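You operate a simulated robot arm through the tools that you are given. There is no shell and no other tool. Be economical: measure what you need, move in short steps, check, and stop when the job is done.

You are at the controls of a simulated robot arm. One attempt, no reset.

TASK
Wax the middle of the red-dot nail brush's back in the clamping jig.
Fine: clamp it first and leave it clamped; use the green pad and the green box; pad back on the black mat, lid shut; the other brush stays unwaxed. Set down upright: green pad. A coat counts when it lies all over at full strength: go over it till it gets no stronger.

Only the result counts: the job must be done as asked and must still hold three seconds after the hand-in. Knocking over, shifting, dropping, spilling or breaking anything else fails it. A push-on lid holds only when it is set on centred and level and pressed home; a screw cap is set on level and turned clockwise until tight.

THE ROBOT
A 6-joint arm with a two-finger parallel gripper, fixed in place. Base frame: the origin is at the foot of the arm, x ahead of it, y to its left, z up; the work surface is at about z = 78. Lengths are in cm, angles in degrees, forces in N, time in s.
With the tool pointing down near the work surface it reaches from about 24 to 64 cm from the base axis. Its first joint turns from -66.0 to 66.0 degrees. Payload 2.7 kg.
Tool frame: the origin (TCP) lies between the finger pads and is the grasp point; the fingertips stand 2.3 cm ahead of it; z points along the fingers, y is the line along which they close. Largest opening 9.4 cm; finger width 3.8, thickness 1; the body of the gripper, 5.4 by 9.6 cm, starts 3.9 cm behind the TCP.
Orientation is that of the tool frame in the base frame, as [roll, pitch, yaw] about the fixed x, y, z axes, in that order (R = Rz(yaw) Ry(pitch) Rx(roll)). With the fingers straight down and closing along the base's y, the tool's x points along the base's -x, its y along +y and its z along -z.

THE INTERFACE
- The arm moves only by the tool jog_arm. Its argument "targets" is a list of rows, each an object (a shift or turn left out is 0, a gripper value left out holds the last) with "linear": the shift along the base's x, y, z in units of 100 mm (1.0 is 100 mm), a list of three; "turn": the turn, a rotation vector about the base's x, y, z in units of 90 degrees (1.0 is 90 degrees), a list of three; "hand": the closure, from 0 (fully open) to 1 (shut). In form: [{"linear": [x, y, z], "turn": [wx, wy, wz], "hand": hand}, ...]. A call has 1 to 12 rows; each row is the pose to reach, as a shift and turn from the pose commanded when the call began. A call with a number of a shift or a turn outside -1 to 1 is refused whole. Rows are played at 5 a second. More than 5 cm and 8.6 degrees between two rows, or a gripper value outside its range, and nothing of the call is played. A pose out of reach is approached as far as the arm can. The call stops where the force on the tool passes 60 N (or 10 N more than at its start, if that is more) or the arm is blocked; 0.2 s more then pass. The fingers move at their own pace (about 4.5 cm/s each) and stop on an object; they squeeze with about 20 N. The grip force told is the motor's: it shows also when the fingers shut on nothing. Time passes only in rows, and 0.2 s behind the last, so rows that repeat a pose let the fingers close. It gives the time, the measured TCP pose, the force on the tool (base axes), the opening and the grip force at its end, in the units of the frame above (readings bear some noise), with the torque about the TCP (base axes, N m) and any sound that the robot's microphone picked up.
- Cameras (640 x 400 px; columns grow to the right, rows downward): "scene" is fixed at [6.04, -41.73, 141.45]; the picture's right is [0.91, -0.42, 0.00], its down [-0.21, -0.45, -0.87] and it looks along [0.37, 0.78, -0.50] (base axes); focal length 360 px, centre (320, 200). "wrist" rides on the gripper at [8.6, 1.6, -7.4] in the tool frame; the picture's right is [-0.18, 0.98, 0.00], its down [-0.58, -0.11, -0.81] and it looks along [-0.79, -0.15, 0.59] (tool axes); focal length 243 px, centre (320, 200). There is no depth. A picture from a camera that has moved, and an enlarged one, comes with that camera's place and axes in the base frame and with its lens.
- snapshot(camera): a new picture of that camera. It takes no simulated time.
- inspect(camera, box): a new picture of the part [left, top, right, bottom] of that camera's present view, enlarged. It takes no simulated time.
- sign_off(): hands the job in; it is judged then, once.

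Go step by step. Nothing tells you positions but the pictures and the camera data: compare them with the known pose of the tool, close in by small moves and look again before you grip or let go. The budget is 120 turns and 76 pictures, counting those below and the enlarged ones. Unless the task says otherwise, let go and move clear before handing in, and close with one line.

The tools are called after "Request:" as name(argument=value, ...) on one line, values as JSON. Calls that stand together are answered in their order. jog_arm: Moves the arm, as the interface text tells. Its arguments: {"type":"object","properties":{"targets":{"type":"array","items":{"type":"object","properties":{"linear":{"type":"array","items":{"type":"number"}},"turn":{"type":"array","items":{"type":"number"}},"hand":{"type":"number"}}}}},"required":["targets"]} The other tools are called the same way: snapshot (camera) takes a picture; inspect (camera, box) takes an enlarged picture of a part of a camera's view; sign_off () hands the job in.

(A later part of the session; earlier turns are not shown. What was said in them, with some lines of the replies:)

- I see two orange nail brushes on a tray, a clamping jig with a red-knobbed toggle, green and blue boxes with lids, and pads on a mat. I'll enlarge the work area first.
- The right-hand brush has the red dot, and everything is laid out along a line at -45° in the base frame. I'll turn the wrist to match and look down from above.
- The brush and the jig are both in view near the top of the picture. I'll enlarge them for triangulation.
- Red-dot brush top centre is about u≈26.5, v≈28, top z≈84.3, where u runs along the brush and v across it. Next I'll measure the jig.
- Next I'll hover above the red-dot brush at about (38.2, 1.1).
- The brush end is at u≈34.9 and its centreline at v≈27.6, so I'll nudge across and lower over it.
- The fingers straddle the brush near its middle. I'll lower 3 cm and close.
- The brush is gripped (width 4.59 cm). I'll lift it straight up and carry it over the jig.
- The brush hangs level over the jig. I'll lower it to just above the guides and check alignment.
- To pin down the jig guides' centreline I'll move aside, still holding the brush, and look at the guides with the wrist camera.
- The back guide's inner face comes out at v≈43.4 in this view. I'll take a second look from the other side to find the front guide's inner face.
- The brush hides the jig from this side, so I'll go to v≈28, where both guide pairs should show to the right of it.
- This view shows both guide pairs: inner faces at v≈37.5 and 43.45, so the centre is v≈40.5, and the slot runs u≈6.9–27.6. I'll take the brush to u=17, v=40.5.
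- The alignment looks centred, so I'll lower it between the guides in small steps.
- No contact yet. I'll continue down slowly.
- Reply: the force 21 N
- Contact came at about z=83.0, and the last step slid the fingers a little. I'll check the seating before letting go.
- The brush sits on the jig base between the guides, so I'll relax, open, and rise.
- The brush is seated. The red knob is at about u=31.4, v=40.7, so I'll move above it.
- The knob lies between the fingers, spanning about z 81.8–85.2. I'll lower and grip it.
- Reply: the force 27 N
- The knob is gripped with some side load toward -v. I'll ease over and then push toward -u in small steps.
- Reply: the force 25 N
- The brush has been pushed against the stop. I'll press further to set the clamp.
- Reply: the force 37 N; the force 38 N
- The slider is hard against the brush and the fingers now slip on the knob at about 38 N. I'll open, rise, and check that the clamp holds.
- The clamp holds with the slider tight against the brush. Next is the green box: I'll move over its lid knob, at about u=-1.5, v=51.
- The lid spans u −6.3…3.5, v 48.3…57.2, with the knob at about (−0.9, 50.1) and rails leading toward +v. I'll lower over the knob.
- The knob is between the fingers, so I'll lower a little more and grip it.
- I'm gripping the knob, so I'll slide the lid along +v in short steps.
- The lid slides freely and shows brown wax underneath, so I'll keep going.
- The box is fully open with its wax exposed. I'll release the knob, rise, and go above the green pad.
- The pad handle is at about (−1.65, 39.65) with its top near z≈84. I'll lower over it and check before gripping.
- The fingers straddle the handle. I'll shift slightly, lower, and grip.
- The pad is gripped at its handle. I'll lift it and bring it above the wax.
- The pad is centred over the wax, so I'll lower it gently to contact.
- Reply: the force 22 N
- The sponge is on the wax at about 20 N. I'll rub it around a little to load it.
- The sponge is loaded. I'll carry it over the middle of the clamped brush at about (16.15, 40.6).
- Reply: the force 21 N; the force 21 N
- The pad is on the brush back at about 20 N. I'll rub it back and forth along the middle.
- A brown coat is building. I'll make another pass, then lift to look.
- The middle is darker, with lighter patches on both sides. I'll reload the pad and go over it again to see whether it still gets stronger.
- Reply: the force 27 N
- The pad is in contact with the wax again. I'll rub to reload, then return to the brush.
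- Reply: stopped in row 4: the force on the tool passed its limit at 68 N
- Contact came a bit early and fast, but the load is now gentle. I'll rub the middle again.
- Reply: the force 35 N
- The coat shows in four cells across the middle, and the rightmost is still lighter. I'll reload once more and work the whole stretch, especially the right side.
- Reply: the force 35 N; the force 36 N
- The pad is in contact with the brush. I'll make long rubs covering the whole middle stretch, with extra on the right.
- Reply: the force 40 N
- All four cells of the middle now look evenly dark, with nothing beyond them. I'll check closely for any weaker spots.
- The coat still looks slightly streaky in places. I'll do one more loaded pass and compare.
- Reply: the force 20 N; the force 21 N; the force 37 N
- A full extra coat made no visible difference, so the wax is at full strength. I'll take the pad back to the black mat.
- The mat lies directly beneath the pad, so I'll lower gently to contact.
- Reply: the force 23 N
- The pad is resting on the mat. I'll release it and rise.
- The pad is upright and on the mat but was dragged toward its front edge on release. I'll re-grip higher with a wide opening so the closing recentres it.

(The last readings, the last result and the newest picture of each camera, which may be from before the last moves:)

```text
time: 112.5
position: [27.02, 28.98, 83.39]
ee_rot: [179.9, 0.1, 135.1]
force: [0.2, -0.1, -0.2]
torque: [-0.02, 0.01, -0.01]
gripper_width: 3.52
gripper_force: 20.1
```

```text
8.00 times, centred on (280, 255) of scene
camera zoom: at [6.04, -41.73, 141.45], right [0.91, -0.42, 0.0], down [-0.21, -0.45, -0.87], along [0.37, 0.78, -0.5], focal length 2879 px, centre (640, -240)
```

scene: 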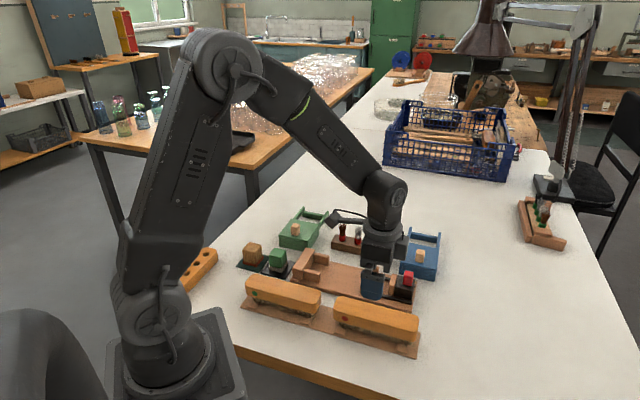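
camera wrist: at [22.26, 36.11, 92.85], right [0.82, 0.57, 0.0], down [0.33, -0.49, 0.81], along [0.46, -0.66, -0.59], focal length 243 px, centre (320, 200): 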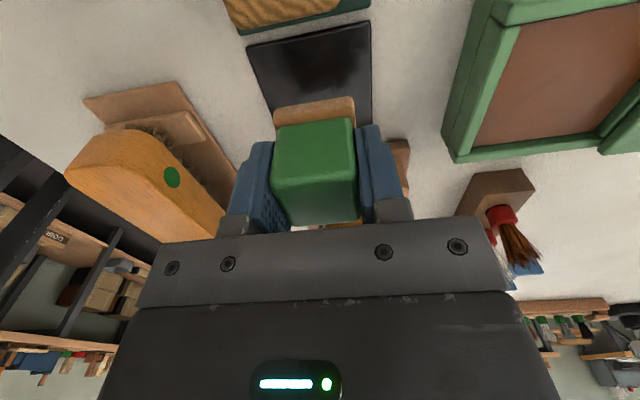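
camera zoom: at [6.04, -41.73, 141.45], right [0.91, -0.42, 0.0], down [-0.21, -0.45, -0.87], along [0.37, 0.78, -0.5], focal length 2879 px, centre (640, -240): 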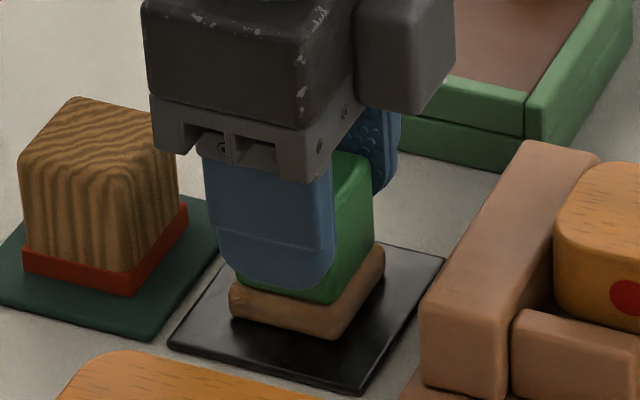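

The pad is recentred, so I'll open and rise.

Request:
jog_arm(targets=[{"hand": 0.3}, {"hand": 0.3}, {"hand": 0.3}, {"hand": 0.3}, {"linear": [0, 0, 0.2]}, {"linear": [0, 0, 0.6]}, {"linear": [0, 0, 1.0]}])

Request:
inspect(camera="scene", box=[240, 230, 320, 280])

```text
time: 114.2
position: [27.09, 29.07, 93.21]
ee_rot: [179.9, 0.0, 135.0]
force: [0.8, -0.3, -0.4]
torque: [0.02, 0.01, -0.02]
gripper_width: 6.57
gripper_force: 0.1
```

```text
8.00 times, centred on (280, 255) of scene
camera zoom: at [6.04, -41.73, 141.45], right [0.91, -0.42, 0.0], down [-0.21, -0.45, -0.87], along [0.37, 0.78, -0.5], focal length 2879 px, centre (640, -240)
```

zoom: 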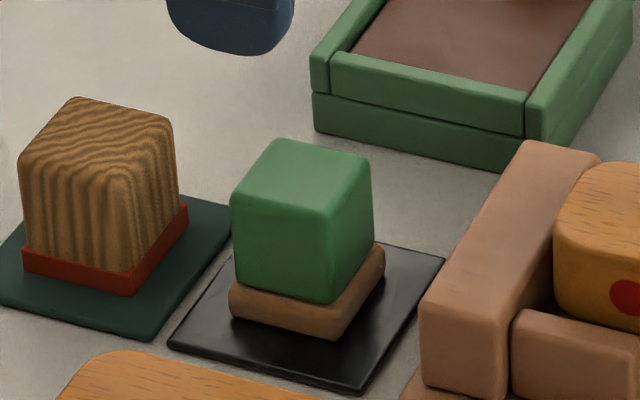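

The pad stands upright at the centre of the mat. Next I'll go back to the lid knob to shut the box.

Request:
jog_arm(targets=[{"linear": [0.33, 0.3, 0]}, {"linear": [0.66, 0.6, 0]}, {"linear": [0.99, 0.92, 0]}])

Request:
jog_arm(targets=[{"linear": [0.2, 0.17, 0]}, {"linear": [0.372, 0.344, 0]}, {"linear": [0.372, 0.344, -0.25]}, {"linear": [0.372, 0.344, -0.5]}, {"linear": [0.372, 0.344, -0.5]}])

Request:
snapshot(camera="wrist")

```text
time: 115.0
position: [36.99, 38.33, 93.57]
ee_rot: [179.9, 0.2, 135.0]
force: [0.5, -0.5, 0.2]
torque: [0.0, 0.01, 0.02]
gripper_width: 6.57
gripper_force: 0.0
```

```text
time: 116.2
position: [40.55, 41.61, 88.54]
ee_rot: [179.8, 0.1, 134.9]
force: [-0.3, -0.1, -0.1]
torque: [-0.02, 0.04, 0.01]
gripper_width: 6.59
gripper_force: 0.0
```

```text
10 pictures are left
camera wrist: at [35.84, 48.75, 95.86], right [0.82, 0.57, 0.0], down [0.33, -0.49, 0.81], along [0.46, -0.66, -0.59], focal length 243 px, centre (320, 200)
```

wrist: 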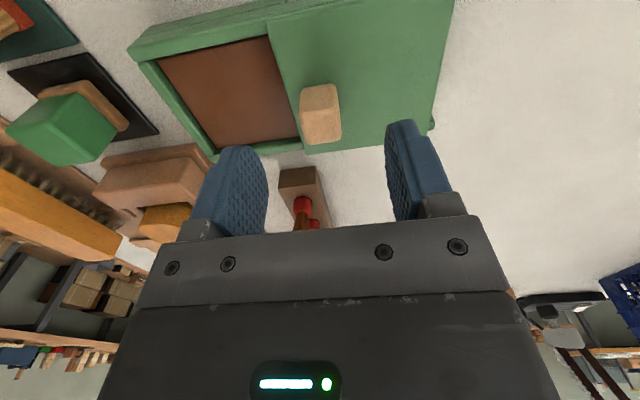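

The knob is between the fingers. I'll lower, grip, and slide the lid back toward -v.

Request:
jog_arm(targets=[{"linear": [0, 0, -0.17]}, {"linear": [0, 0, -0.34]}, {"linear": [0, 0, -0.34], "hand": 1}, {"linear": [0, 0, -0.34], "hand": 1}, {"linear": [0, 0, -0.34], "hand": 1}, {"linear": [0, 0, -0.34], "hand": 1}, {"linear": [0, 0, -0.34], "hand": 1}])

Request:
jog_arm(targets=[{"linear": [-0.12, -0.12, 0]}, {"linear": [-0.24, -0.24, 0]}, {"linear": [-0.36, -0.36, 0]}, {"linear": [-0.48, -0.48, 0]}, {"linear": [-0.55, -0.55, 0]}, {"linear": [-0.57, -0.57, 0]}])

Request:
jog_arm(targets=[{"linear": [-0.015, -0.015, 0]}, {"linear": [-0.015, -0.015, 0]}])

Request:
inspect(camera="scene", box=[250, 190, 350, 252])

```text
time: 117.8
position: [40.61, 41.67, 85.03]
ee_rot: [179.8, 0.1, 135.0]
force: [0.8, 0.3, -0.4]
torque: [-0.08, 0.04, -0.08]
gripper_width: 2.18
gripper_force: 45.0
```

```text
time: 119.2
position: [34.94, 36.02, 85.07]
ee_rot: [179.7, 0.1, 135.1]
force: [-3.4, 4.4, 8.0]
torque: [-0.62, -0.02, -0.19]
gripper_width: 2.14
gripper_force: 44.9
```

```text
time: 119.8
position: [34.85, 35.8, 84.96]
ee_rot: [179.7, 0.2, 135.0]
force: [-1.4, 3.2, 8.8]
torque: [0.13, 0.3, 0.0]
gripper_width: 2.18
gripper_force: 45.3
```

```text
6.40 times, centred on (300, 221) of scene
camera zoom: at [6.02, -41.73, 141.45], right [0.91, -0.42, 0.0], down [-0.21, -0.45, -0.87], along [0.37, 0.78, -0.5], focal length 2303 px, centre (448, 66)
```

zoom: 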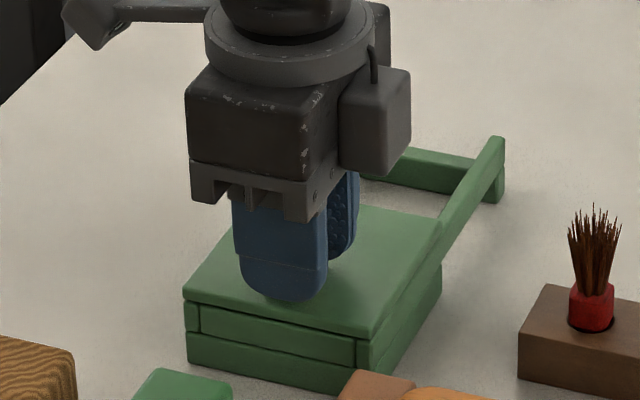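

The lid looks flush as at the start. I'll nudge slightly for the end stop.

Request:
jog_arm(targets=[{"linear": [-0.015, -0.015, 0]}, {"linear": [-0.015, -0.015, 0]}])

```text
time: 120.3
position: [34.8, 35.73, 85.06]
ee_rot: [179.5, 0.1, 135.0]
force: [12.6, 17.5, 0.7]
torque: [-0.06, 0.07, -0.14]
gripper_width: 2.16
gripper_force: 44.9
```

The lid is at its end stop, with about 21 N of reaction along v. I'll release, rise, move clear, and do a final check.

Request:
jog_arm(targets=[{"linear": [0.008, 0.008, 0]}, {"linear": [0.008, 0.008, 0], "hand": 0.35}, {"linear": [0.008, 0.008, 0]}, {"linear": [0.008, 0.008, 0]}, {"linear": [0.008, 0.008, 0.3]}, {"linear": [0.008, 0.008, 0.7]}, {"linear": [0.008, 0.008, 1.0]}])

Request:
jog_arm(targets=[{"linear": [0.2, 0.2, 0.3]}, {"linear": [0.4, 0.4, 0.6]}, {"linear": [0.4, 0.4, 0.9]}, {"linear": [0.4, 0.4, 0.9]}])

Request:
inspect(camera="scene", box=[220, 200, 380, 300])

Request:
inspect(camera="scene", box=[280, 220, 440, 320])

Request:
snapshot(camera="scene")

```text
time: 122.0
position: [34.75, 35.74, 94.89]
ee_rot: [180.0, 0.2, 135.0]
force: [0.5, 0.4, -0.1]
torque: [0.02, 0.01, 0.01]
gripper_width: 6.1
gripper_force: 0.0
```

```text
time: 123.0
position: [38.86, 39.54, 104.07]
ee_rot: [179.9, 0.0, 135.0]
force: [0.5, -0.3, 0.3]
torque: [-0.01, 0.01, -0.03]
gripper_width: 6.12
gripper_force: 0.1
```

```text
4.00 times, centred on (300, 250) of scene
camera zoom: at [6.04, -41.73, 141.45], right [0.91, -0.42, 0.0], down [-0.21, -0.45, -0.87], along [0.37, 0.78, -0.5], focal length 1439 px, centre (400, 0)
```

zoom: 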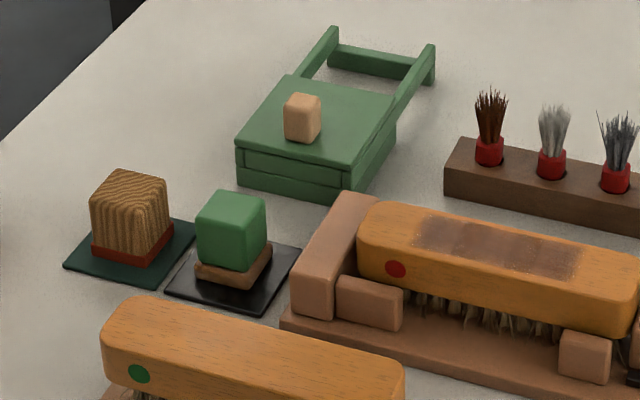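

```text
4.00 times, centred on (360, 270) of scene
camera zoom: at [6.04, -41.73, 141.45], right [0.91, -0.42, 0.0], down [-0.21, -0.45, -0.87], along [0.37, 0.78, -0.5], focal length 1439 px, centre (160, -80)
```

zoom: 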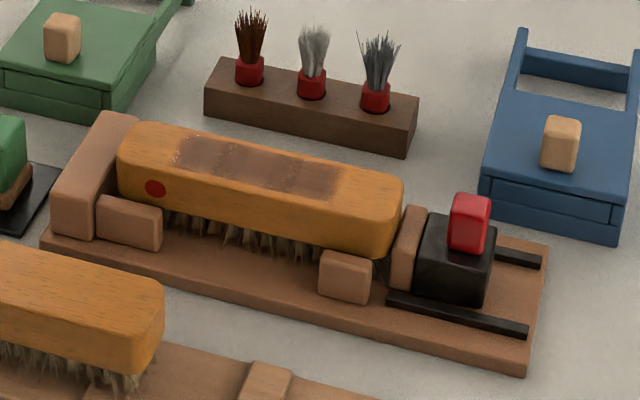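

```text
6 pictures are left
```

scene: 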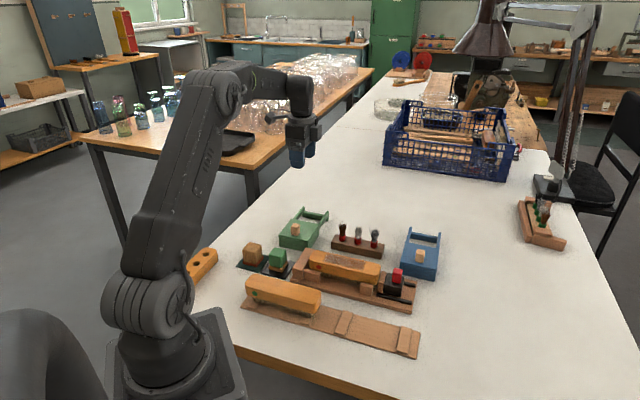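

The brush is clamped and evenly waxed in the middle, the pad stands on its mat, the lid is shut, and the arm is clear. I'm handing the job in.

Request:
sign_off()

```text
The job is handed in.
```

I handed the job in: the red-dot brush is clamped and waxed across the middle of its back, and an extra loaded pass made the coat no darker. The green pad is upright on the black mat, the green box's lid is shut and the other brush was not touched.
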